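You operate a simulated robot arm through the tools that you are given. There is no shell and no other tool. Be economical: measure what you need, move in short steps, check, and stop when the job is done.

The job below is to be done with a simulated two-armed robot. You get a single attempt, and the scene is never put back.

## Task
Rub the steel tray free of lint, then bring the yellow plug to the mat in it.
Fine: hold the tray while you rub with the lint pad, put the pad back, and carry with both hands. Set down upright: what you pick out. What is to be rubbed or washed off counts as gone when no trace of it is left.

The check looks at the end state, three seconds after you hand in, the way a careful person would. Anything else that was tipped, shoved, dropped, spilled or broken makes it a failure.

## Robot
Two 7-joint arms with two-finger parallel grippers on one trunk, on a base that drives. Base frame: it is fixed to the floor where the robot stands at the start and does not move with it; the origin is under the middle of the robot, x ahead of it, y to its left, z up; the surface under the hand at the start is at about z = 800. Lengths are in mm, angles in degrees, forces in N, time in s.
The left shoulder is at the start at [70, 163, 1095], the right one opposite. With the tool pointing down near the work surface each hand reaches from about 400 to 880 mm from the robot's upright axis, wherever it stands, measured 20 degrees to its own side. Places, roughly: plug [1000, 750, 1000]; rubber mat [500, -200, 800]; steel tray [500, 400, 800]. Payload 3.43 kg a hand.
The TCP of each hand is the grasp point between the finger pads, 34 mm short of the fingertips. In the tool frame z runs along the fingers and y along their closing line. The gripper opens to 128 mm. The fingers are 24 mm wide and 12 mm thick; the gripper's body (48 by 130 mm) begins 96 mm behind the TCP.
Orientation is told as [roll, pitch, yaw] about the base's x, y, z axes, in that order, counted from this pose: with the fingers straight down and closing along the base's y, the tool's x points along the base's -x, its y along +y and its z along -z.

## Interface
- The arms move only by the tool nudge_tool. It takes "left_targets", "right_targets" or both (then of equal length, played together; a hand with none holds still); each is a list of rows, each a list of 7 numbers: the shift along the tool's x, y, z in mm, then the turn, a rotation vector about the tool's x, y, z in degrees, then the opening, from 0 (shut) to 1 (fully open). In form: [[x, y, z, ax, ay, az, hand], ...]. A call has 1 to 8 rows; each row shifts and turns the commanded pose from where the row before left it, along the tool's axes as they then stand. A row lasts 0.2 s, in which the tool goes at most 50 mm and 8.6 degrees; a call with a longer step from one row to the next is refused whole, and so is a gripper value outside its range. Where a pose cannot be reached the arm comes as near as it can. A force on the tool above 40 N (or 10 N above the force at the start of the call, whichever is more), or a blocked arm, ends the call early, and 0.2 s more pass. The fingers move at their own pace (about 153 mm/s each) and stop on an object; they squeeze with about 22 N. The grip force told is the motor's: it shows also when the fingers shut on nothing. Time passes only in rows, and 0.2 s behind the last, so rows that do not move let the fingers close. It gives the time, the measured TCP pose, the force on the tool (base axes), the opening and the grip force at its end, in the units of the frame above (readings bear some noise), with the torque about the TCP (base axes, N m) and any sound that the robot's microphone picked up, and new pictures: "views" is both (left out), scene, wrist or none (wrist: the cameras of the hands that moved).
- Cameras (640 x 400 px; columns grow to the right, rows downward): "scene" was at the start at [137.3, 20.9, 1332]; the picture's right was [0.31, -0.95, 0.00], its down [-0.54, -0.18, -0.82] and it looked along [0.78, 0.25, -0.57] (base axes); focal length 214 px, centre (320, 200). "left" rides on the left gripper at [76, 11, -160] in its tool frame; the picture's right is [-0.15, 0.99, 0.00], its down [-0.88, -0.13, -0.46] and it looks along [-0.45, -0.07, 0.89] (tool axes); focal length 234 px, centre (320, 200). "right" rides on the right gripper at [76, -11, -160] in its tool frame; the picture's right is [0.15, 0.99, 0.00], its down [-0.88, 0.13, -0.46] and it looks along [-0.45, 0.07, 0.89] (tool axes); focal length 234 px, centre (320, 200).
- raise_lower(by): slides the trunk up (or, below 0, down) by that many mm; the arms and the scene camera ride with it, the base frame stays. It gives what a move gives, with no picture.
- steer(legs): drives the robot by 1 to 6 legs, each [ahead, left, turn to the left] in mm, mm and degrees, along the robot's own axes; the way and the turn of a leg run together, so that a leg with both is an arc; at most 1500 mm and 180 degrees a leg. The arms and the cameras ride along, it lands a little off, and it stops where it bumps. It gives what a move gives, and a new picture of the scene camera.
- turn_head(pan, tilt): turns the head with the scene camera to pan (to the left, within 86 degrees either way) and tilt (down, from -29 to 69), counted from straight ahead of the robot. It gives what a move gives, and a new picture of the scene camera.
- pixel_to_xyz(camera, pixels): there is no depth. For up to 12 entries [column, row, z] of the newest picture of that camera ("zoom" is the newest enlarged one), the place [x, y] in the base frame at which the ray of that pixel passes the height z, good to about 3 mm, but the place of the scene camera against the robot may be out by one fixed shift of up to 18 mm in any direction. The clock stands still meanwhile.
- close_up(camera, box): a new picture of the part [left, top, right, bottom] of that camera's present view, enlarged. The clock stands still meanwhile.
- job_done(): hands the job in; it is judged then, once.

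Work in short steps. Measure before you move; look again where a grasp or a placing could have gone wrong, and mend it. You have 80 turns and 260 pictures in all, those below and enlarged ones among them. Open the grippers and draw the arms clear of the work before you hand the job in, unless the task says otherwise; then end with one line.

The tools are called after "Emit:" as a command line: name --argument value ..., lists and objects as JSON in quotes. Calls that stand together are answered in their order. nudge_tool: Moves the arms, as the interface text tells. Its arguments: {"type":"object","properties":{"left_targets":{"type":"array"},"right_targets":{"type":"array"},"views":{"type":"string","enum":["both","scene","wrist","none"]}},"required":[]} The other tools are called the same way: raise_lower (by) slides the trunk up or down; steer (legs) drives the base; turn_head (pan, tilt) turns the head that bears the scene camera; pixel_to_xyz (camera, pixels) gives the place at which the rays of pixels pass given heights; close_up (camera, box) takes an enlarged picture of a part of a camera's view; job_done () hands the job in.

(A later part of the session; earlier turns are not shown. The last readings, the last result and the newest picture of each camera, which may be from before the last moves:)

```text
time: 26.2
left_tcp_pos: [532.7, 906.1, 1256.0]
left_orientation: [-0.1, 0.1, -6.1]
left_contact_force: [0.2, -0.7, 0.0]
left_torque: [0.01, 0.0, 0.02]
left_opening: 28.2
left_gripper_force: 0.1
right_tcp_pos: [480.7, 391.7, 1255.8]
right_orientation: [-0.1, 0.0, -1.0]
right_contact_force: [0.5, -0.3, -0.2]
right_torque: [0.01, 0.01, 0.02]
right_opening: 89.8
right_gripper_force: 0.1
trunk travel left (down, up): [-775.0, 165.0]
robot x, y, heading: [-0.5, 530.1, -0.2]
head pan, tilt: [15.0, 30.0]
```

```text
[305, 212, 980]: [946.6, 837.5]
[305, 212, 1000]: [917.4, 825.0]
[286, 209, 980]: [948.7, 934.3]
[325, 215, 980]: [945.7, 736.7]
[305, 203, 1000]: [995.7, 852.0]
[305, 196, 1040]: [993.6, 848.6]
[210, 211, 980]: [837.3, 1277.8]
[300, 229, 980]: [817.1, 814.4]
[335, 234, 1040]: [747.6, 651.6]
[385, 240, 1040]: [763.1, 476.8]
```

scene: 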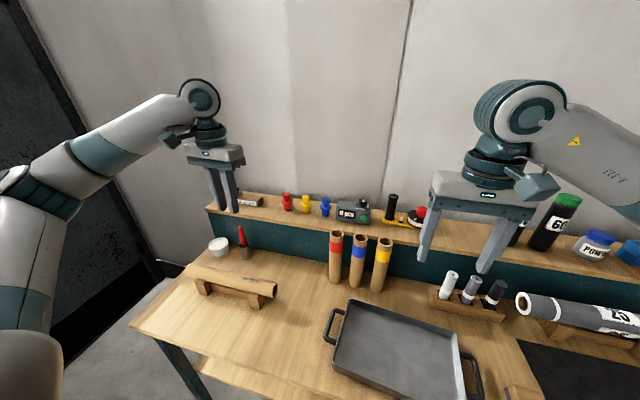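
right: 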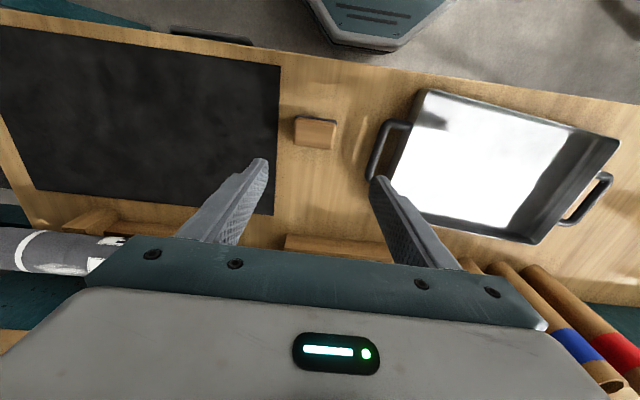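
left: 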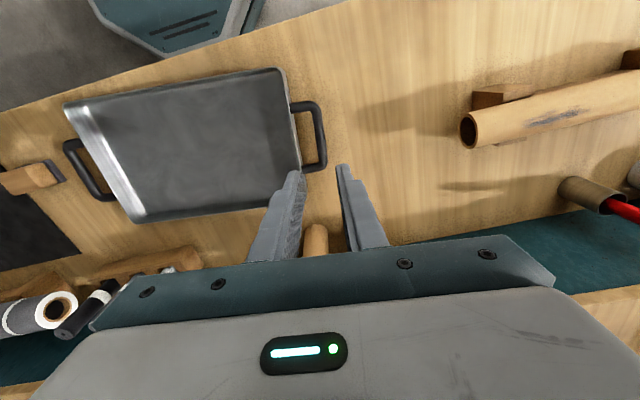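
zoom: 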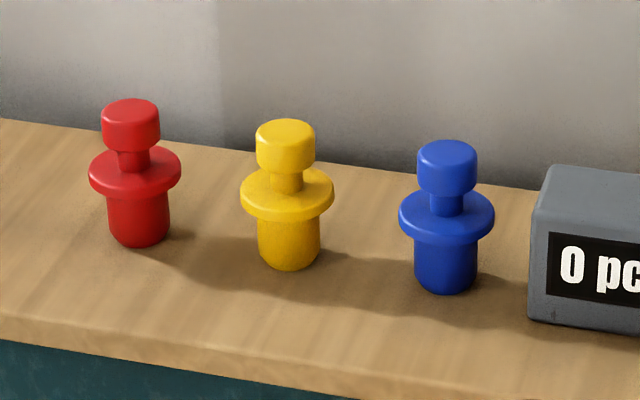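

The plugs are ~97 mm apart with knob ≈37 mm and flange ≈57 mm wide; a straight-down grip on the knob fits. I need to know how far the base can drive ahead, so I look down at the base and table front.

Emit:
turn_head --pan 0 --tilt 69

```text
time: 27.3
left_tcp_pos: [533.1, 906.6, 1255.5]
left_orientation: [0.0, 0.1, -6.0]
left_contact_force: [-0.2, -0.3, -0.3]
left_torque: [0.01, 0.0, 0.0]
left_opening: 28.4
left_gripper_force: 0.1
right_tcp_pos: [480.2, 391.9, 1256.0]
right_orientation: [0.0, 0.0, -1.0]
right_contact_force: [0.9, -0.1, -0.4]
right_torque: [-0.02, -0.02, 0.01]
right_opening: 89.7
right_gripper_force: 0.2
trunk travel left (down, up): [-775.0, 165.0]
robot x, y, heading: [2.9, 526.8, 0.2]
head pan, tilt: [0.0, 68.8]
```

scene: 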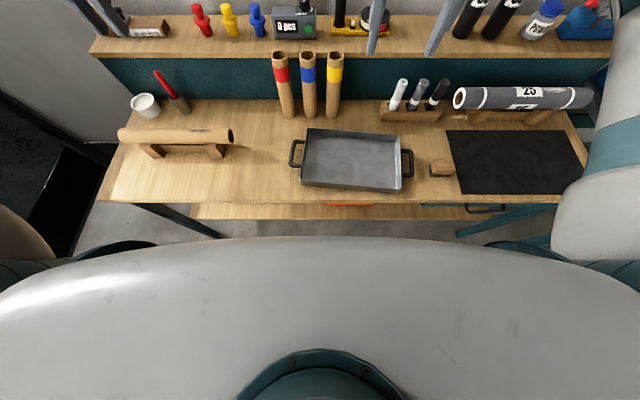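

I enlarge the right camera's top part, which showed the base front, and measure the table edge.

Emit:
close_up --camera "right" --box '[160, 0, 640, 240]'

Emit:
pixel_to_xyz --camera "scene" --pixels '[[300, 204, 800], [300, 220, 400], [228, 38, 960], [228, 38, 980], [228, 5, 1040], [202, 37, 960], [257, 36, 960], [150, 52, 960], [260, 57, 960], [320, 235, 0], [103, 145, 800], [260, 57, 980]]'

```text
1.33 times, centred on (400, 120) of right
```

zoom: 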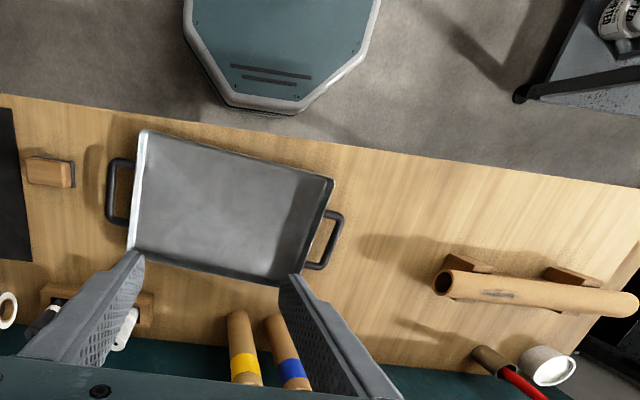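

```text
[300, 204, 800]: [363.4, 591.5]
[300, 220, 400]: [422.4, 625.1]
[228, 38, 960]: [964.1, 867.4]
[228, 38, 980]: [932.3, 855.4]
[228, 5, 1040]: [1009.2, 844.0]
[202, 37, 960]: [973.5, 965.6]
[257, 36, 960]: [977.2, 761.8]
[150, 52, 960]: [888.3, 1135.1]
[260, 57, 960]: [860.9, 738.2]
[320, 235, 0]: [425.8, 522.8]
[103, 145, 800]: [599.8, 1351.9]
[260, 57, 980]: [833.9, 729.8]
```

Emit:
pixel_to_xyz --camera "zoom" --pixels '[[270, 114, 0], [270, 110, 150], [270, 105, 300], [180, 108, 800], [420, 155, 800]]'

Emit:
turn_head --pan 20 --tilt 45

```text
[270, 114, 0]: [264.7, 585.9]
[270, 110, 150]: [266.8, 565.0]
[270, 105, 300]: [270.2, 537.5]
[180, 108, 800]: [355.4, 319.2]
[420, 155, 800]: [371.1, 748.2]
```

```text
time: 28.1
left_tcp_pos: [533.3, 906.1, 1254.7]
left_orientation: [0.0, 0.1, -5.9]
left_contact_force: [0.5, 0.4, 0.0]
left_torque: [-0.02, 0.01, 0.01]
left_opening: 28.2
left_gripper_force: 0.1
right_tcp_pos: [479.2, 391.1, 1255.5]
right_orientation: [0.0, 0.0, -1.0]
right_contact_force: [0.0, -0.1, 0.8]
right_torque: [-0.01, 0.0, 0.01]
right_opening: 89.5
right_gripper_force: 0.0
trunk travel left (down, up): [-775.0, 165.0]
robot x, y, heading: [0.1, 529.9, 0.0]
head pan, tilt: [20.0, 45.0]
```

scene: 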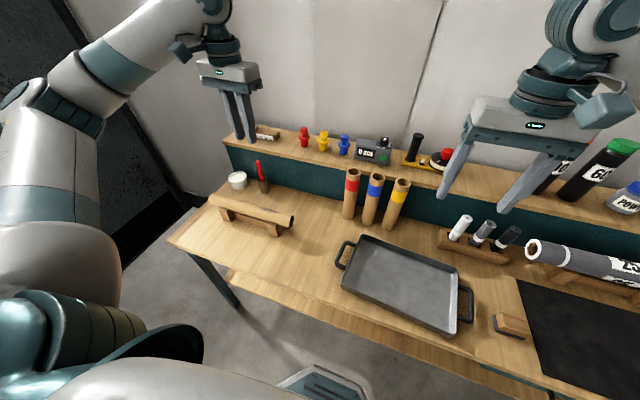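

The base front is at x≈267 and the table front at ≈363, so 75 mm ahead is safe. I drive that, then pitch the left gripper 30° forward and reach out to see the plugs with its camera.

Emit:
steer --legs '[[75, 20, 0]]'

Emit:
nudge_tool --left_targets '[[-20, -20, 0, 0, 0, -6, 0.5], [-40, -10, 0, 0, -7.5, 0, 0.5], [-40, -10, 0, 0, -7.5, 0, 0.5], [-40, 0, 0, 0, -7.5, 0, 0.5], [-40, 0, 0, 0, -7.5, 0, 0.5]]' --views "both"

```text
time: 29.2
left_tcp_pos: [605.5, 926.1, 1257.9]
left_orientation: [0.1, -0.3, -5.9]
left_contact_force: [-0.2, 0.0, -0.6]
left_torque: [0.01, -0.04, 0.02]
left_opening: 28.2
left_gripper_force: 0.0
right_tcp_pos: [551.8, 410.0, 1257.2]
right_orientation: [0.1, -0.2, -1.0]
right_contact_force: [0.3, 0.8, 0.4]
right_torque: [-0.02, 0.01, -0.04]
right_opening: 89.7
right_gripper_force: 0.0
trunk travel left (down, up): [-775.0, 165.0]
robot x, y, heading: [72.4, 546.5, 0.3]
head pan, tilt: [20.0, 45.0]
```

scene: 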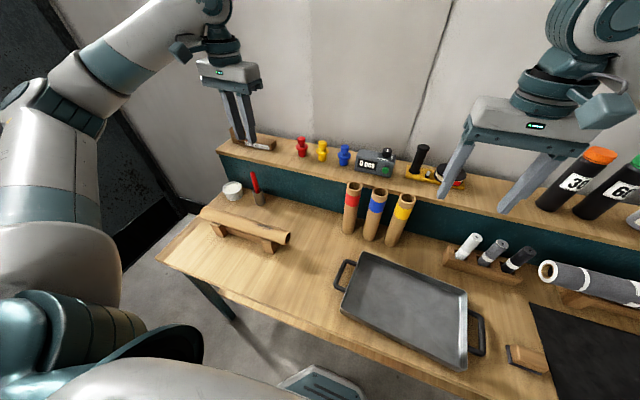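

```text
time: 30.4
left_tcp_pos: [781.1, 882.6, 1287.5]
left_orientation: [0.1, -30.1, 0.1]
left_contact_force: [0.9, -0.1, -0.4]
left_torque: [0.01, 0.01, 0.01]
left_opening: 64.1
left_gripper_force: 0.0
right_tcp_pos: [555.3, 410.3, 1255.9]
right_orientation: [0.1, 0.0, -1.0]
right_contact_force: [0.0, 0.8, 0.2]
right_torque: [-0.02, 0.04, 0.01]
right_opening: 89.9
right_gripper_force: 0.0
trunk travel left (down, up): [-775.0, 165.0]
robot x, y, heading: [69.2, 546.4, 0.2]
head pan, tilt: [20.0, 45.0]
```

scene: 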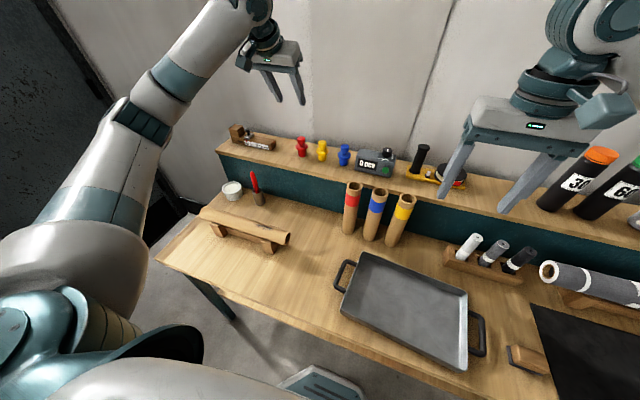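
left: 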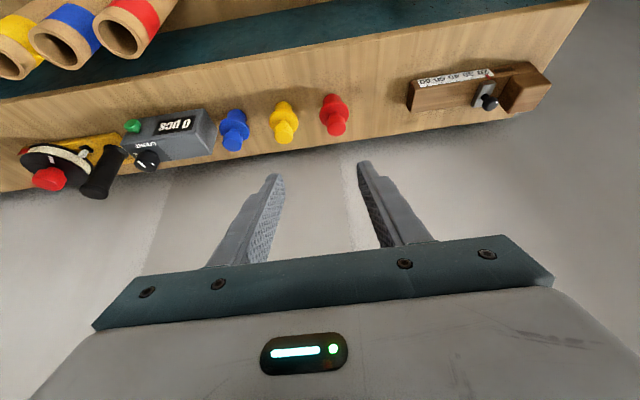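

The left camera now sees the yellow plug: base ≈(281,105), knob top ≈(286,132). I enlarge and measure.

Emit:
close_up --camera "left" --box '[210, 70, 370, 170]'

Emit:
pixel_to_xyz --camera "left" --pixels '[[281, 105, 940], [281, 105, 980], [286, 132, 1040], [286, 132, 1080], [286, 132, 1060], [234, 113, 980], [330, 100, 980], [300, 152, 980], [300, 68, 980]]'

Emit:
pixel_to_xyz --camera "scene" --pixels '[[321, 160, 940], [321, 160, 980], [323, 143, 1040], [323, 143, 1080], [323, 143, 1060]]'

Emit:
close_up --camera "scene" --box '[290, 125, 370, 175]'

```text
4.00 times, centred on (290, 120) of left
```

zoom: 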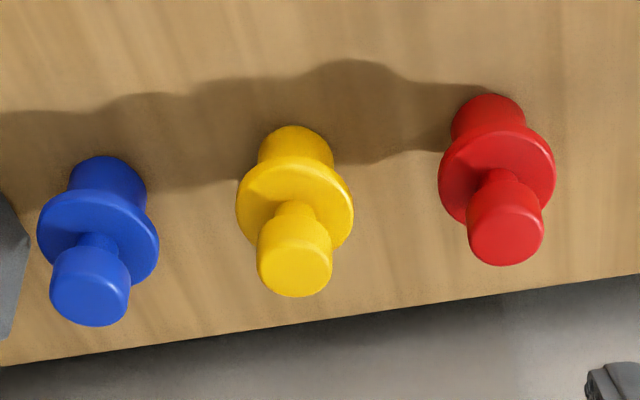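

```text
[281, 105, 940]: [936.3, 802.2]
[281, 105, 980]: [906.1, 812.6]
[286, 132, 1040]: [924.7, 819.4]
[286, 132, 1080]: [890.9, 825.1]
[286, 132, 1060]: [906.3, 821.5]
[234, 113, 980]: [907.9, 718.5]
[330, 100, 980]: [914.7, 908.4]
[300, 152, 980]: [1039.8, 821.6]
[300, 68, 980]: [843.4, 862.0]
```

```text
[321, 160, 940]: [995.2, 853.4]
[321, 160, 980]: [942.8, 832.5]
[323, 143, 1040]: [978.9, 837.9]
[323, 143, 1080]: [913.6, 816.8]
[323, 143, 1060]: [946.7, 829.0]
```

```text
8.00 times, centred on (330, 150) of scene
```

zoom: 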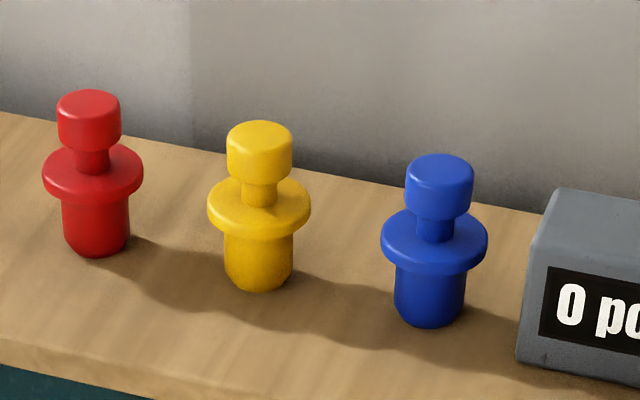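

Height is ambiguous from one view, so I move the left hand toward (781,826,1197) for parallax and measure again.

Emit:
nudge_tool --left_targets '[[15, -19, 26, 0, 0, 0, 0.5], [15, -19, 26, 0, 0, 0, 0.5], [15, -19, 26, 0, 0, 0, 0.5]]' --views "wrist"

Emit:
close_up --camera "left" --box '[240, 60, 440, 185]'

```text
time: 31.2
left_tcp_pos: [779.3, 825.6, 1197.4]
left_orientation: [0.0, -30.2, 0.0]
left_contact_force: [-0.5, 0.0, 0.3]
left_torque: [0.02, 0.04, 0.0]
left_opening: 64.1
left_gripper_force: 0.0
right_tcp_pos: [554.7, 411.9, 1256.4]
right_orientation: [0.0, 0.0, -1.0]
right_contact_force: [0.6, -0.5, 0.4]
right_torque: [0.05, 0.03, -0.01]
right_opening: 89.6
right_gripper_force: 0.0
trunk travel left (down, up): [-775.0, 165.0]
robot x, y, heading: [74.7, 545.9, -0.0]
head pan, tilt: [20.0, 45.0]
```

left: 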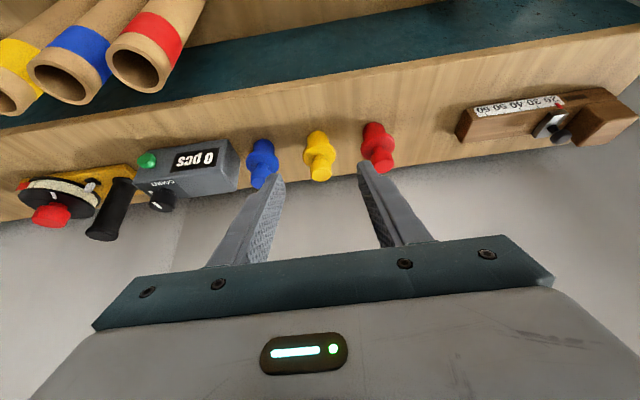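

```text
3.20 times, centred on (340, 122) of left
```

zoom: 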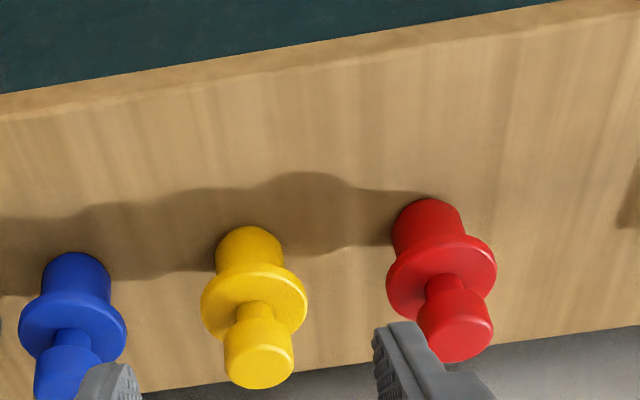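

Emit:
pixel_to_xyz --camera "left" --pixels '[[321.3, 174.4, 1000], [321.3, 174.4, 1040], [321.3, 174.4, 1080], [317.5, 131.2, 920], [317.5, 131.2, 960], [317.5, 131.2, 1000], [373, 127, 1000], [373, 127, 960], [300, 99, 960], [300, 99, 1000]]'

```text
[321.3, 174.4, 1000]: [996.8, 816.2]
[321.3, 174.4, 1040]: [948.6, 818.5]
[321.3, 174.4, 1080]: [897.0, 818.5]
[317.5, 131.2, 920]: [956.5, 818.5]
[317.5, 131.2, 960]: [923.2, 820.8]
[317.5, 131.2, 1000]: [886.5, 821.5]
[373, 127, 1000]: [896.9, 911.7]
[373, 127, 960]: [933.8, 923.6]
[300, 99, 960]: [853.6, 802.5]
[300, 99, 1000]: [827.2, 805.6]
```

Plug estimate: (≈900, 819), shelf z≈1000, knob top ≈1080. I go closer, to about (855,819,1157), for a better view.

Emit:
nudge_tool --left_targets '[[-22.5, -3.5, 36, 0, 0, 0, 0.55], [-22.5, -3.5, 36, 0, 0, 0, 0.55]]' --views "both"

Emit:
close_up --camera "left" --box '[220, 100, 420, 240]'

Emit:
close_up --camera "scene" --box '[260, 80, 400, 180]'

```text
time: 31.8
left_tcp_pos: [856.5, 819.7, 1156.9]
left_orientation: [0.1, -29.9, -0.1]
left_contact_force: [0.1, -0.4, -0.4]
left_torque: [-0.01, 0.03, 0.01]
left_opening: 70.6
left_gripper_force: 0.1
right_tcp_pos: [556.7, 409.6, 1255.0]
right_orientation: [0.1, 0.1, -1.0]
right_contact_force: [0.0, 0.2, 0.4]
right_torque: [0.01, -0.02, -0.01]
right_opening: 89.6
right_gripper_force: 0.0
trunk travel left (down, up): [-775.0, 165.0]
robot x, y, heading: [75.1, 552.3, -0.0]
head pan, tilt: [20.0, 45.0]
```

scene: 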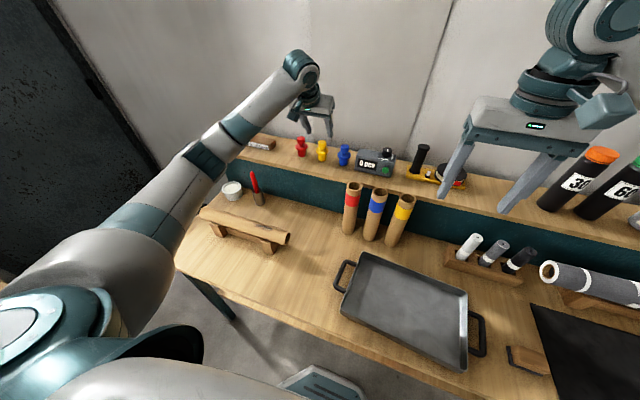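
left: 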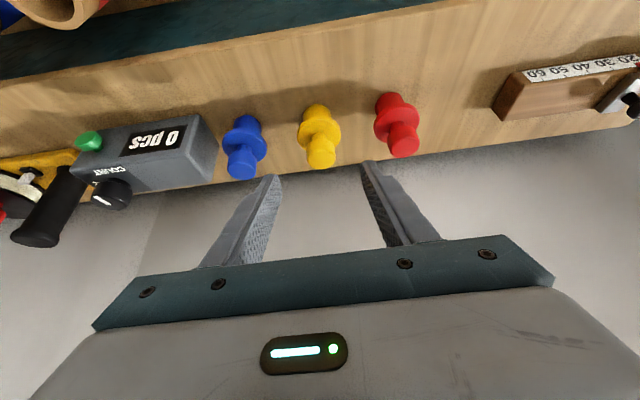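

```text
2.86 times, centred on (320, 170) of left
```

zoom: 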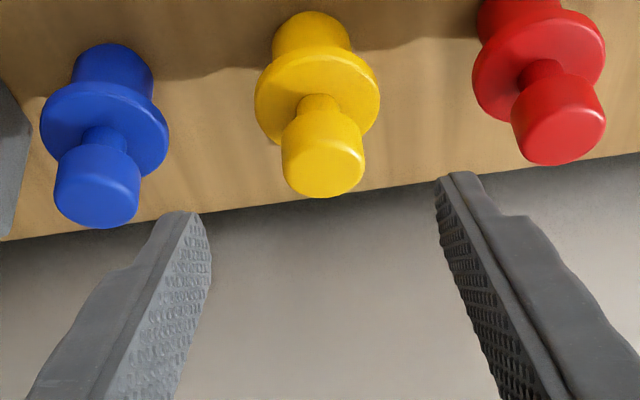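

```text
4.00 times, centred on (330, 130) of scene
```

zoom: 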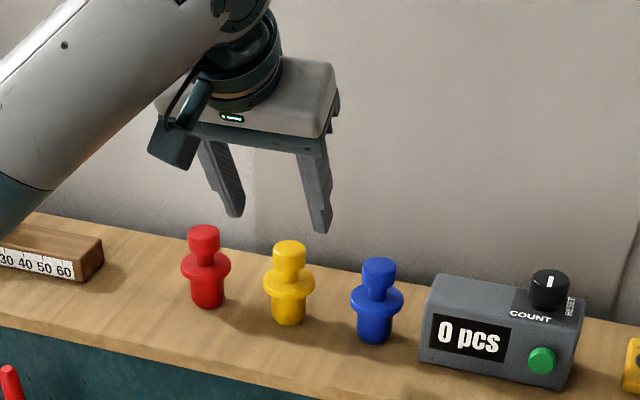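

Emit:
pixel_to_xyz --camera "left" --pixels '[[321, 160.2, 1060], [321, 160.2, 1080], [321, 160.2, 1100], [316.5, 105.3, 980], [316.5, 105.3, 1000], [316.5, 105.3, 1020]]'

```text
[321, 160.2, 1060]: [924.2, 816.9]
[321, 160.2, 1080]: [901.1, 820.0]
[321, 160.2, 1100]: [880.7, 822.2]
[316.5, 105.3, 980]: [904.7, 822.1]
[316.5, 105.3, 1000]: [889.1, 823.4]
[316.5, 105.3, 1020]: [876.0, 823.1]
```

Three views agree on plug ≈(905,820), base z≈1000, knob top ≈1076, flange top ≈1036. I move along the finger line most of the way and check.

Emit:
nudge_tool --left_targets '[[3, 0.5, 28, 0, 0, 0, 0.5], [0, 0, 28, 0, 0, 0, 0.5]]' --views "wrist"

Emit:
close_up --camera "left" --box '[220, 100, 420, 240]'

Emit:
close_up --camera "scene" --box '[280, 100, 380, 170]'

```text
time: 32.4
left_tcp_pos: [881.1, 820.5, 1104.4]
left_orientation: [0.0, -30.0, -0.1]
left_contact_force: [1.2, 0.2, 0.2]
left_torque: [-0.03, -0.01, 0.01]
left_opening: 64.1
left_gripper_force: 0.1
right_tcp_pos: [554.9, 410.8, 1255.2]
right_orientation: [0.0, 0.0, -1.0]
right_contact_force: [-0.7, 0.3, -0.8]
right_torque: [0.01, 0.02, 0.02]
right_opening: 89.4
right_gripper_force: 0.2
trunk travel left (down, up): [-775.0, 165.0]
robot x, y, heading: [73.3, 548.7, 0.1]
head pan, tilt: [20.0, 45.0]
```

left: 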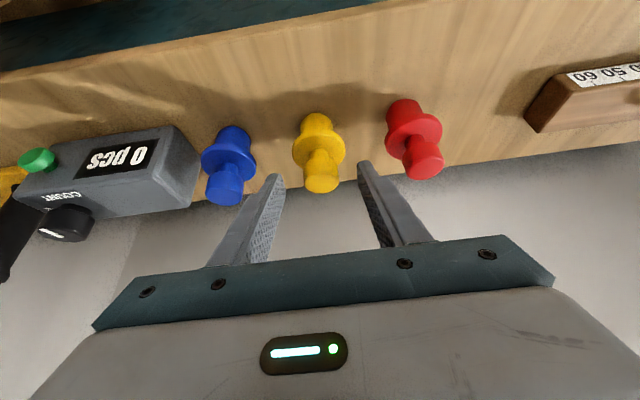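

```text
2.86 times, centred on (320, 170) of left
```

zoom: 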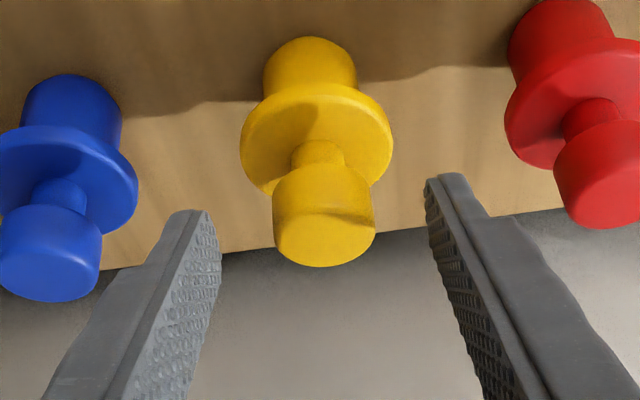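

```text
5.71 times, centred on (330, 135) of scene
```

zoom: 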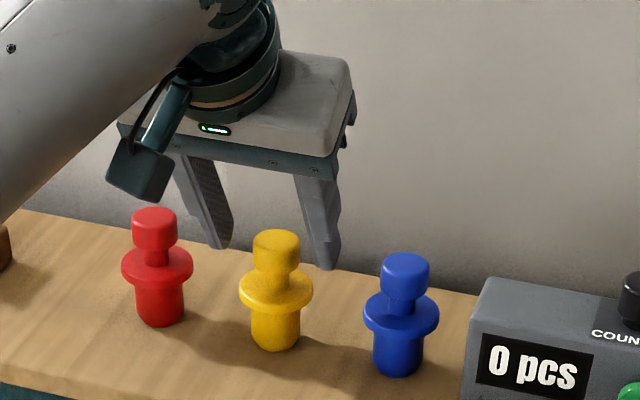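

Emit:
pixel_to_xyz --camera "left" --pixels '[[321.8, 183.3, 1060], [321.8, 183.3, 1076], [321.8, 183.3, 1090], [316.5, 114.7, 985], [316.5, 114.7, 1000], [316.5, 114.7, 1015], [280, 175, 1075], [363, 163, 1075]]'

```text
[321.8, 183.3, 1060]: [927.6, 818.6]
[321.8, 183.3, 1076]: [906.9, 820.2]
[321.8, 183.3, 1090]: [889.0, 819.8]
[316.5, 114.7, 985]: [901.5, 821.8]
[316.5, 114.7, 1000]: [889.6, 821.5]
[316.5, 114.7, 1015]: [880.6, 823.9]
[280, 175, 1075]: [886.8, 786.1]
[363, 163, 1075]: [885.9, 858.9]
```

Consistent: plug axis ≈(907,820). I move the last stretch to TCP (898,820,1078) and look.

Emit:
nudge_tool --left_targets '[[-0.8, 0, 16, 0, 0, 0, 0.5], [-0.7, 0, 15, 0, 0, 0, 0.5]]' --views "wrist"

Emit:
close_up --camera "left" --box '[220, 100, 420, 240]'

Emit:
close_up --camera "scene" --box '[280, 100, 380, 170]'

```text
time: 33.0
left_tcp_pos: [897.6, 821.0, 1079.7]
left_orientation: [0.0, -30.0, 0.1]
left_contact_force: [-0.1, 1.0, 0.8]
left_torque: [0.02, -0.02, -0.03]
left_opening: 63.9
left_gripper_force: 0.1
right_tcp_pos: [554.6, 411.9, 1255.9]
right_orientation: [0.1, 0.1, -1.0]
right_contact_force: [-0.1, 0.0, -0.4]
right_torque: [-0.01, -0.03, 0.01]
right_opening: 89.5
right_gripper_force: 0.1
trunk travel left (down, up): [-775.0, 165.0]
robot x, y, heading: [73.3, 549.7, 0.1]
head pan, tilt: [20.0, 45.0]
```

left: 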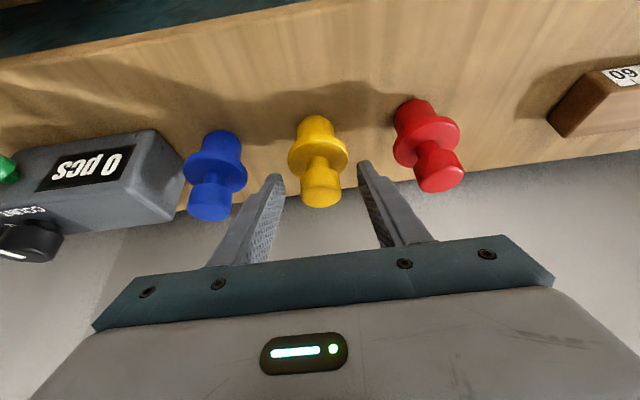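

```text
2.86 times, centred on (320, 170) of left
```

zoom: 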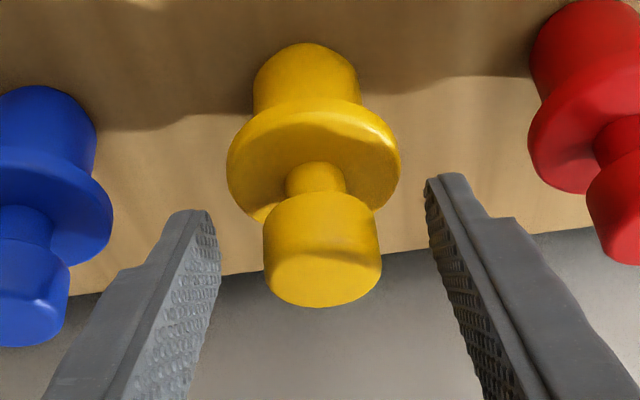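

```text
5.71 times, centred on (330, 135) of scene
```

zoom: 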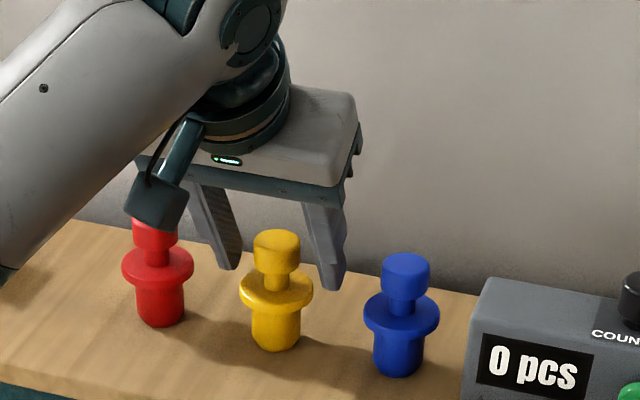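

The knob sits between the fingers; I close.

Emit:
nudge_tool --left_targets '[[0, 0, 0, 0, 0, 0, 0.3], [0, 0, 0, 0, 0, 0, 0.15], [0, 0, 0, 0, 0, 0, 0.15]]' --views "wrist"

Emit:
close_up --camera "left" --box '[220, 100, 420, 240]'

Emit:
close_up --camera "scene" --box '[280, 100, 380, 170]'

```text
time: 33.8
left_tcp_pos: [897.0, 820.2, 1080.9]
left_orientation: [-0.1, -30.0, -0.1]
left_contact_force: [-0.2, 0.3, -0.1]
left_torque: [0.01, 0.04, 0.0]
left_opening: 49.5
left_gripper_force: 22.8
right_tcp_pos: [554.6, 412.1, 1256.3]
right_orientation: [0.0, 0.1, -1.0]
right_contact_force: [0.2, -1.1, -0.4]
right_torque: [0.0, -0.03, 0.0]
right_opening: 89.8
right_gripper_force: 0.1
trunk travel left (down, up): [-775.0, 165.0]
robot x, y, heading: [71.2, 548.4, -0.0]
head pan, tilt: [20.0, 45.0]
```

left: 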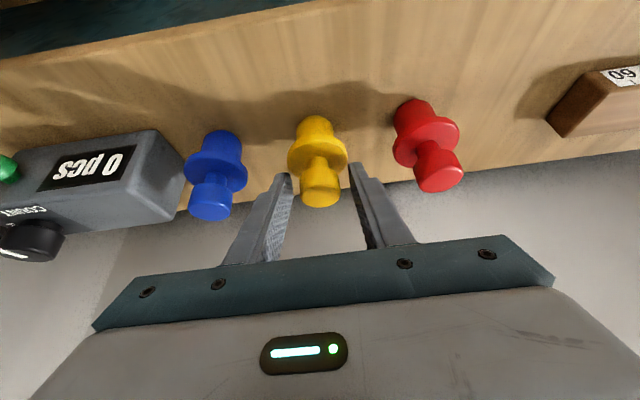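

```text
2.86 times, centred on (320, 170) of left
```

zoom: 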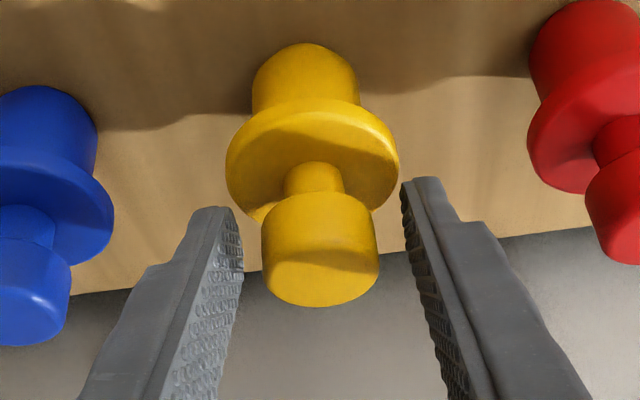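

```text
5.71 times, centred on (330, 135) of scene
```

zoom: 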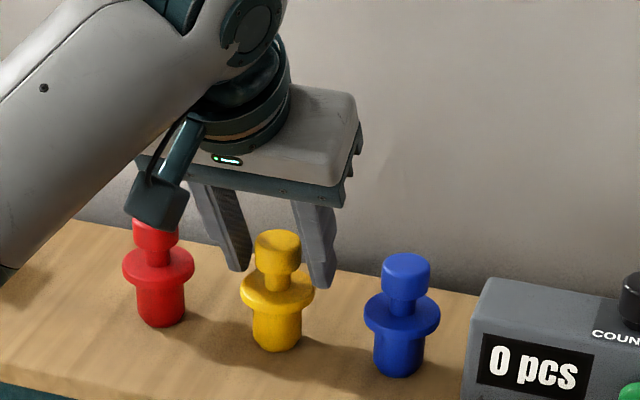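

The fingers stopped at 49.5 mm, yet gaps show beside the knob, so the tips are on the flange rim. I open, back off 11 mm along the fingers, and close again on the knob.

Emit:
nudge_tool --left_targets '[[0, 0, 0, 0, 0, 0, 0.5], [0, 0, 0, 0, 0, 0, 0.5], [0, 0, -11, 0, 0, 0, 0.5], [0, 0, 0, 0, 0, 0, 0.3], [0, 0, 0, 0, 0, 0, 0.1], [0, 0, 0, 0, 0, 0, 0.1]]' --views "wrist"

Emit:
close_up --camera "left" --box '[220, 100, 420, 240]'

Emit:
close_up --camera "scene" --box '[280, 100, 380, 170]'

```text
time: 35.2
left_tcp_pos: [891.4, 820.6, 1090.3]
left_orientation: [0.0, -30.1, 0.0]
left_contact_force: [-0.6, -0.3, 1.8]
left_torque: [0.01, 0.01, 0.01]
left_opening: 30.9
left_gripper_force: 21.7
right_tcp_pos: [554.7, 411.5, 1255.9]
right_orientation: [-0.1, 0.0, -1.0]
right_contact_force: [0.0, -0.1, -0.1]
right_torque: [0.0, 0.0, 0.02]
right_opening: 89.4
right_gripper_force: 0.1
trunk travel left (down, up): [-775.0, 165.0]
robot x, y, heading: [73.8, 549.5, -0.3]
head pan, tilt: [20.0, 45.0]
```

left: 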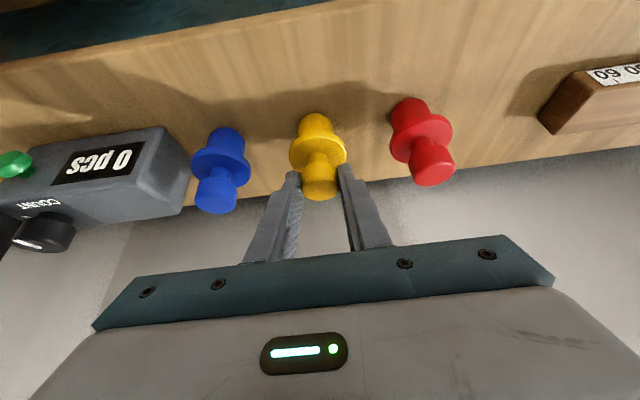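

```text
2.86 times, centred on (320, 170) of left
```

zoom: 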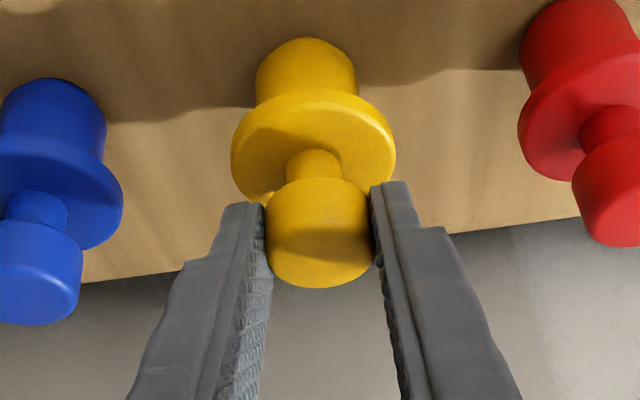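

```text
5.71 times, centred on (330, 135) of scene
```

zoom: 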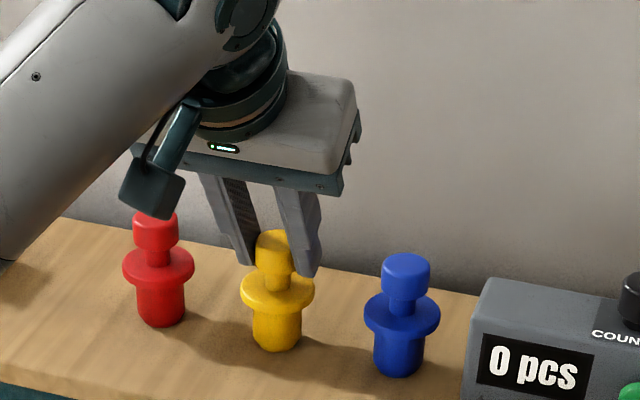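

Gripped on the knob (30.9 mm). I lift straight up 120 mm and look.

Emit:
nudge_tool --left_targets '[[-7.5, 0, -13, 0, 0, 0, 0.1], [-15, 0, -26, 0, 0, 0, 0.1], [-15, 0, -26, 0, 0, 0, 0.1], [-22, 0, -39, 0, 0, 0, 0.1]]' --views "both"

Emit:
close_up --camera "scene" --box '[280, 50, 400, 170]'

```text
time: 36.2
left_tcp_pos: [890.2, 820.1, 1211.1]
left_orientation: [0.1, -30.0, 0.0]
left_contact_force: [0.5, 0.0, -0.2]
left_torque: [0.05, -0.03, 0.01]
left_opening: 30.5
left_gripper_force: 22.0
right_tcp_pos: [553.0, 410.5, 1256.0]
right_orientation: [0.1, -0.1, -1.0]
right_contact_force: [0.2, 0.1, -0.1]
right_torque: [0.03, -0.03, -0.03]
right_opening: 89.7
right_gripper_force: 0.1
trunk travel left (down, up): [-775.0, 165.0]
robot x, y, heading: [72.0, 545.6, -0.1]
head pan, tilt: [20.0, 45.0]
```

scene: 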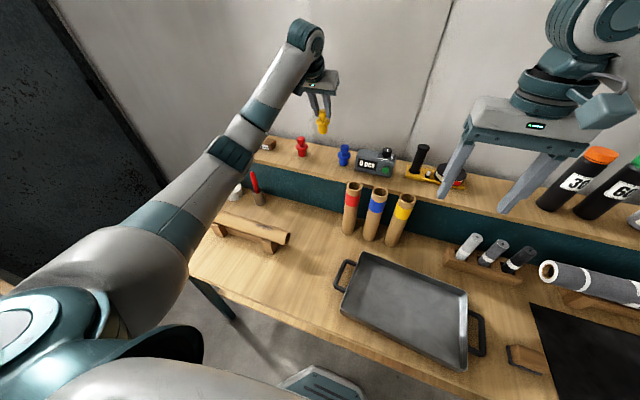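
left: 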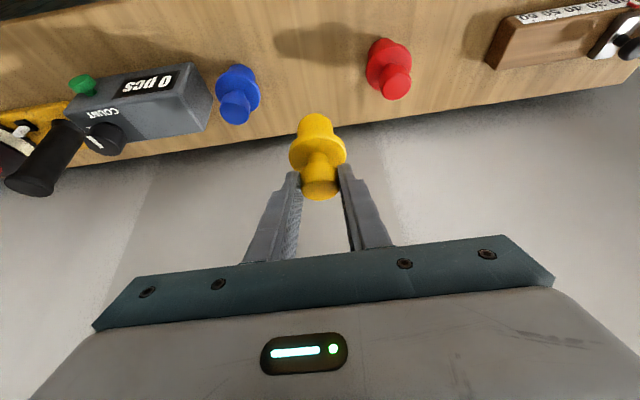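

```text
3.33 times, centred on (340, 110) of scene
```

zoom: 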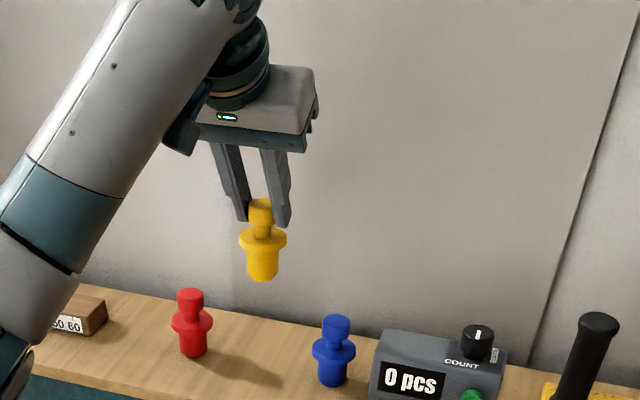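

The plug hangs upright and the neighbours stand untouched. I move the right hand 180 mm outward, then drive back 72 mm and right 146 mm.

Emit:
nudge_tool --right_targets '[[0, -45, 0, 0, 0, 0, 0.7], [0, -45, 0, 0, 0, 0, 0.7], [0, -45, 0, 0, 0, 0, 0.7], [0, -45, 0, 0, 0, 0, 0.7]]' --views "none"

Emit:
steer --legs '[[-72, 0, 0], [0, -146, 0]]'

```text
time: 37.2
left_tcp_pos: [890.6, 819.0, 1212.6]
left_orientation: [0.2, -30.1, 0.0]
left_contact_force: [-0.5, 0.1, -0.4]
left_torque: [0.06, 0.0, 0.03]
left_opening: 30.5
left_gripper_force: 21.7
right_tcp_pos: [548.9, 228.4, 1255.7]
right_orientation: [0.3, 0.0, -1.0]
right_contact_force: [-0.5, 0.1, 0.7]
right_torque: [0.06, 0.0, 0.0]
right_opening: 89.5
right_gripper_force: 0.0
trunk travel left (down, up): [-775.0, 165.0]
robot x, y, heading: [75.7, 549.0, 0.3]
head pan, tilt: [20.0, 45.0]
```

```text
time: 39.2
left_tcp_pos: [821.1, 677.4, 1210.0]
left_orientation: [-0.1, -30.0, 0.1]
left_contact_force: [0.8, 0.7, -0.4]
left_torque: [-0.01, -0.02, 0.03]
left_opening: 30.6
left_gripper_force: 21.6
right_tcp_pos: [479.1, 87.1, 1255.2]
right_orientation: [-0.1, 0.0, -0.8]
right_contact_force: [0.0, 0.3, 0.0]
right_torque: [-0.02, 0.03, -0.02]
right_opening: 89.3
right_gripper_force: 0.0
trunk travel left (down, up): [-775.0, 165.0]
robot x, y, heading: [4.5, 402.7, -0.1]
head pan, tilt: [20.0, 45.0]
```

scene: 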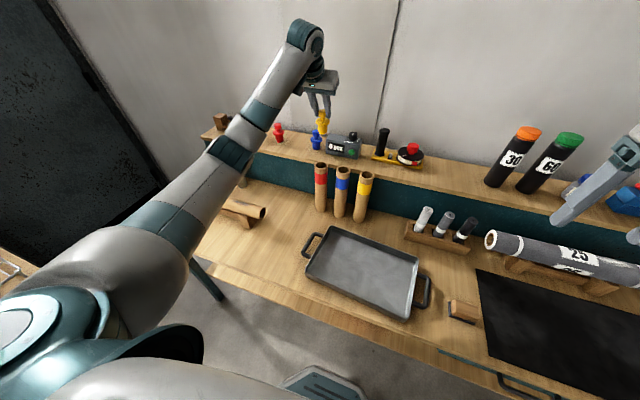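

Next I swing the plug at this height to above the tray, in base steps of (-35,-28,0).

Emit:
nudge_tool --left_targets '[[30.3, -28, -17.5, 0, 0, 0, 0.1], [30.3, -28, -17.5, 0, 0, 0, 0.1], [30.3, -28, -17.5, 0, 0, 0, 0.1], [30.3, -28, -17.5, 0, 0, 0, 0.1], [30.3, -28, -17.5, 0, 0, 0, 0.1], [30.3, -28, -17.5, 0, 0, 0, 0.1], [30.3, -28, -17.5, 0, 0, 0, 0.1], [30.3, -28, -17.5, 0, 0, 0, 0.1]]' --views "both"

```text
time: 41.0
left_tcp_pos: [539.3, 451.0, 1210.6]
left_orientation: [0.0, -30.1, 0.1]
left_contact_force: [0.6, -0.1, -0.9]
left_torque: [0.0, 0.0, -0.02]
left_opening: 30.7
left_gripper_force: 21.8
right_tcp_pos: [479.0, 83.6, 1256.6]
right_orientation: [0.1, -0.2, -1.0]
right_contact_force: [-0.3, -1.0, 0.9]
right_torque: [0.03, -0.03, 0.0]
right_opening: 89.7
right_gripper_force: 0.1
trunk travel left (down, up): [-775.0, 165.0]
robot x, y, heading: [3.7, 403.5, 0.4]
head pan, tilt: [20.0, 45.0]
```

scene: 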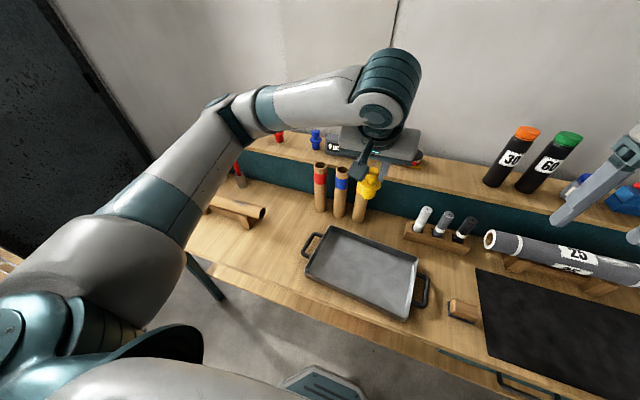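
left: 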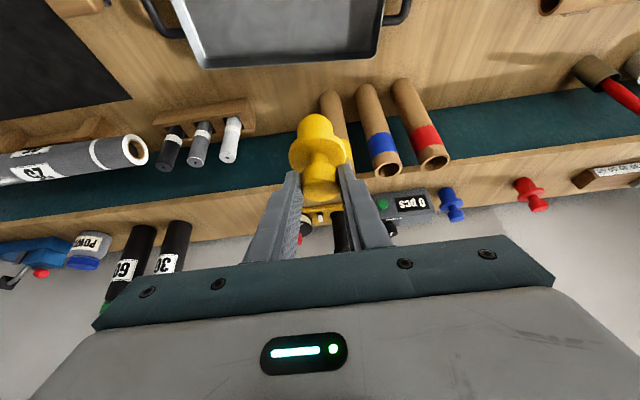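

The plug is above the tray area, so I shift to (506,425) and lower the trunk by 200 mm.

Emit:
nudge_tool --left_targets '[[28.6, -26, -16.5, 0, 0, 0, 0.1]]' --views "none"

Emit:
raise_lower --by -200

Emit:
close_up --camera "scene" --box '[230, 100, 470, 340]'

Emit:
close_up --camera "left" --box '[120, 0, 520, 250]'

```text
time: 41.4
left_tcp_pos: [505.6, 422.8, 1210.8]
left_orientation: [0.2, -30.1, 0.1]
left_contact_force: [-0.4, 0.1, 0.2]
left_torque: [0.03, -0.02, 0.04]
left_opening: 30.8
left_gripper_force: 21.7
right_tcp_pos: [477.5, 82.8, 1254.6]
right_orientation: [0.2, -0.1, -0.9]
right_contact_force: [-0.2, -0.7, 1.0]
right_torque: [0.02, 0.01, -0.01]
right_opening: 89.8
right_gripper_force: 0.0
trunk travel left (down, up): [-775.0, 165.0]
robot x, y, heading: [5.0, 400.6, -0.2]
head pan, tilt: [20.0, 45.0]
```

```text
time: 43.5
left_tcp_pos: [508.0, 426.6, 1011.1]
left_orientation: [0.0, -30.0, 0.1]
left_contact_force: [-0.1, -0.4, -1.3]
left_torque: [0.01, -0.02, -0.03]
left_opening: 30.9
left_gripper_force: 22.2
right_tcp_pos: [480.0, 86.3, 1055.9]
right_orientation: [0.0, 0.0, -0.9]
right_contact_force: [-0.3, 0.8, -0.2]
right_torque: [0.01, -0.01, 0.01]
right_opening: 89.8
right_gripper_force: 0.1
trunk travel left (down, up): [-575.0, 365.0]
robot x, y, heading: [2.2, 406.1, 0.1]
head pan, tilt: [20.0, 45.0]
```

```text
1.67 times, centred on (350, 220) of scene
```

zoom: 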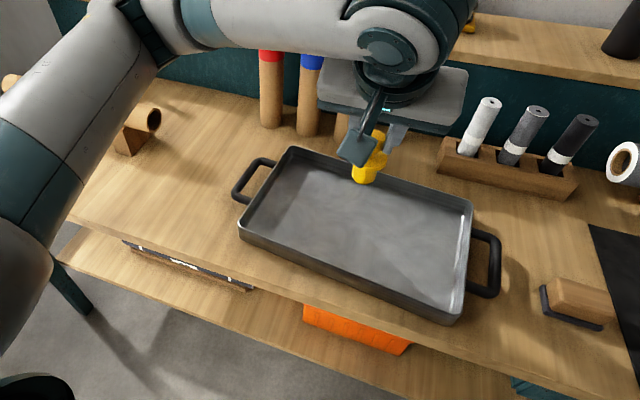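

```text
1.60 times, centred on (320, 125) of left
```

zoom: 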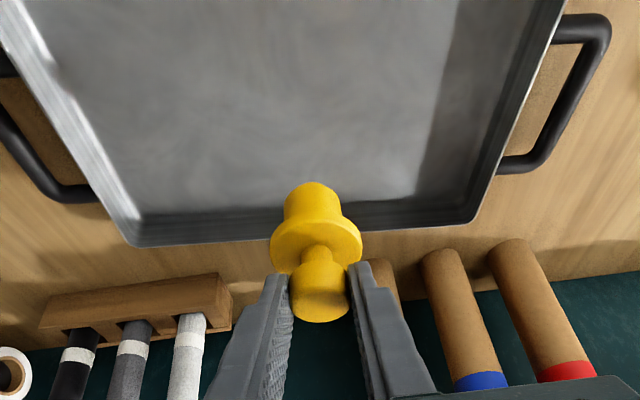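

Plug is above the tray's middle. I lower 105 mm.

Emit:
nudge_tool --left_targets '[[20, 0, 34.6, 0, 0, 0, 0.1], [20, 0, 34.6, 0, 0, 0, 0.1], [12.5, 0, 21.6, 0, 0, 0, 0.1]]' --views "wrist"

Emit:
close_up --camera "scene" --box '[290, 150, 450, 310]'

```text
time: 44.3
left_tcp_pos: [508.0, 425.5, 905.1]
left_orientation: [0.0, -30.0, 0.2]
left_contact_force: [0.0, -0.3, -1.2]
left_torque: [0.01, 0.01, -0.03]
left_opening: 30.9
left_gripper_force: 21.7
right_tcp_pos: [478.6, 86.1, 1055.2]
right_orientation: [0.0, 0.0, -0.9]
right_contact_force: [0.3, -0.2, 0.1]
right_torque: [-0.01, -0.02, -0.01]
right_opening: 89.8
right_gripper_force: 0.1
trunk travel left (down, up): [-575.0, 365.0]
robot x, y, heading: [4.5, 400.0, 0.0]
head pan, tilt: [20.0, 45.0]
```

left: 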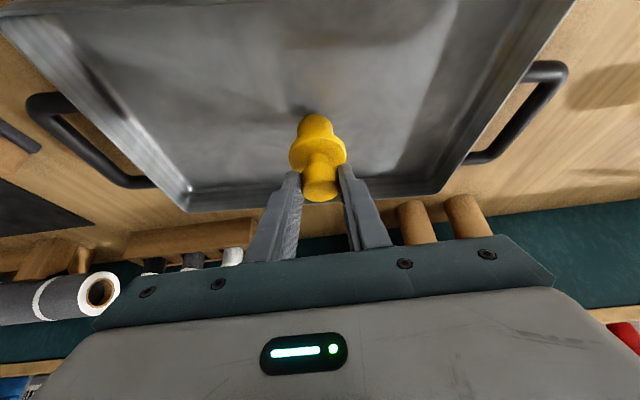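

```text
2.50 times, centred on (370, 230) of scene
```

zoom: 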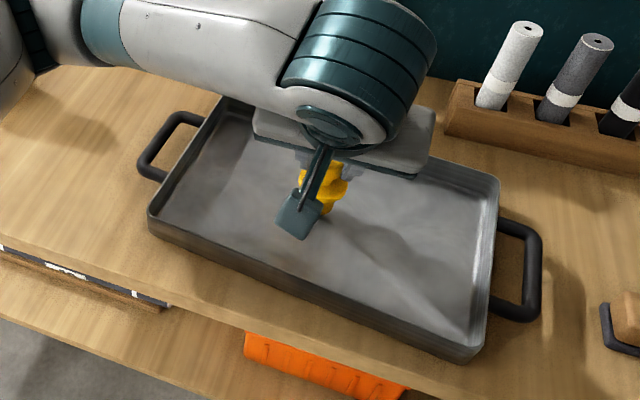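

Still no contact at TCP 905; I go down in 4 and 3 mm steps.

Emit:
nudge_tool --left_targets '[[2, 0, 3.5, 0, 0, 0, 0.1], [2, 0, 3.5, 0, 0, 0, 0.1], [1.5, 0, 2.6, 0, 0, 0, 0.1]]' --views "none"

```text
time: 45.1
left_tcp_pos: [508.3, 426.8, 894.8]
left_orientation: [0.0, -29.9, 0.2]
left_contact_force: [-0.5, 0.5, -0.5]
left_torque: [0.02, 0.02, -0.03]
left_opening: 31.0
left_gripper_force: 22.6
right_tcp_pos: [480.6, 86.4, 1055.5]
right_orientation: [0.1, -0.2, -0.9]
right_contact_force: [0.4, 0.0, 0.0]
right_torque: [0.0, 0.01, -0.01]
right_opening: 89.5
right_gripper_force: 0.1
trunk travel left (down, up): [-575.0, 365.0]
robot x, y, heading: [6.0, 402.9, 0.0]
head pan, tilt: [20.0, 45.0]
```

Emit:
nudge_tool --left_targets '[[1, 0, 1.75, 0, 0, 0, 0.1], [1, 0, 1.75, 0, 0, 0, 0.1]]' --views "none"

```text
time: 45.7
left_tcp_pos: [508.1, 425.7, 894.5]
left_orientation: [-0.1, -30.3, 0.2]
left_contact_force: [1.8, -0.5, 20.7]
left_torque: [0.06, -0.27, 0.01]
left_opening: 31.2
left_gripper_force: 22.1
right_tcp_pos: [478.6, 85.2, 1057.6]
right_orientation: [0.0, -0.1, -0.8]
right_contact_force: [1.1, 0.3, 0.5]
right_torque: [0.0, 0.0, 0.03]
right_opening: 89.6
right_gripper_force: 0.1
trunk travel left (down, up): [-575.0, 365.0]
robot x, y, heading: [0.5, 400.2, 0.1]
head pan, tilt: [20.0, 45.0]
```

Contact (20 N). I ease up 2 mm, open, and withdraw along the fingers.

Emit:
nudge_tool --left_targets '[[-1, 0, -1.7, 0, 0, 0, 0.1], [0, 0, 0, 0, 0, 0, 0.25], [0, 0, 0, 0, 0, 0, 0.5], [0, 0, 0, 0, 0, 0, 0.5], [0, 0, -25, 0, 0, 0, 0.5], [0, 0, -45, 0, 0, 0, 0.5], [-20, 0, -45, 0, 0, 0, 0.5], [-20, 0, -40, 0, 0, 0, 0.5]]' --views "both"

Emit:
close_up --camera "left" --box '[200, 50, 440, 200]'

```text
time: 47.5
left_tcp_pos: [465.7, 427.2, 1047.6]
left_orientation: [0.2, -30.0, 0.1]
left_contact_force: [-0.3, 0.0, 0.3]
left_torque: [-0.04, 0.01, 0.01]
left_opening: 64.1
left_gripper_force: 0.0
right_tcp_pos: [479.0, 86.3, 1056.2]
right_orientation: [0.0, -0.1, -0.9]
right_contact_force: [0.1, -0.2, -0.3]
right_torque: [0.02, 0.01, 0.01]
right_opening: 89.5
right_gripper_force: 0.0
trunk travel left (down, up): [-575.0, 365.0]
robot x, y, heading: [1.2, 403.5, 0.1]
head pan, tilt: [20.0, 45.0]
```

scene: 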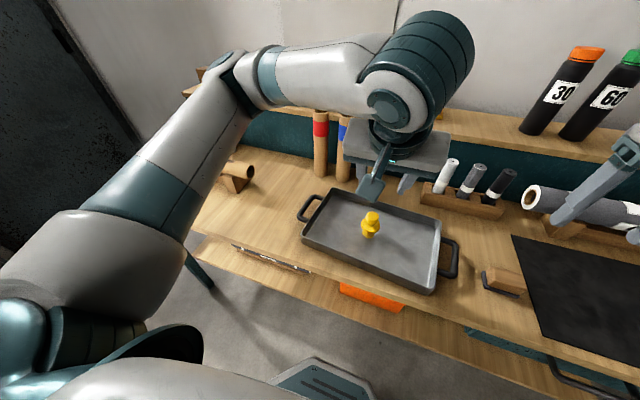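
left: 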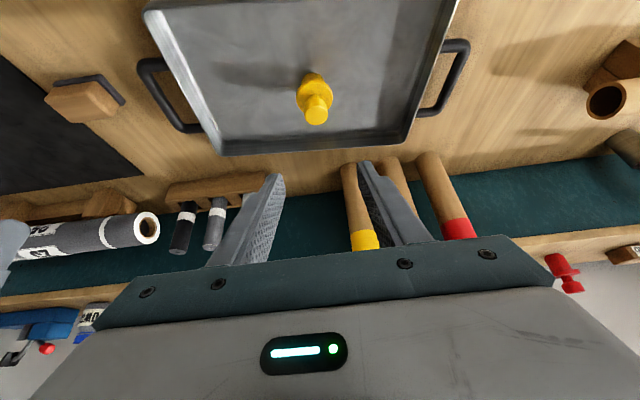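

```text
2.67 times, centred on (320, 125) of left
```

zoom: 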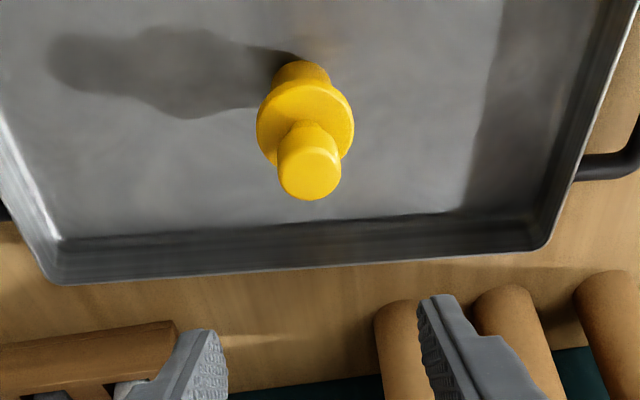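

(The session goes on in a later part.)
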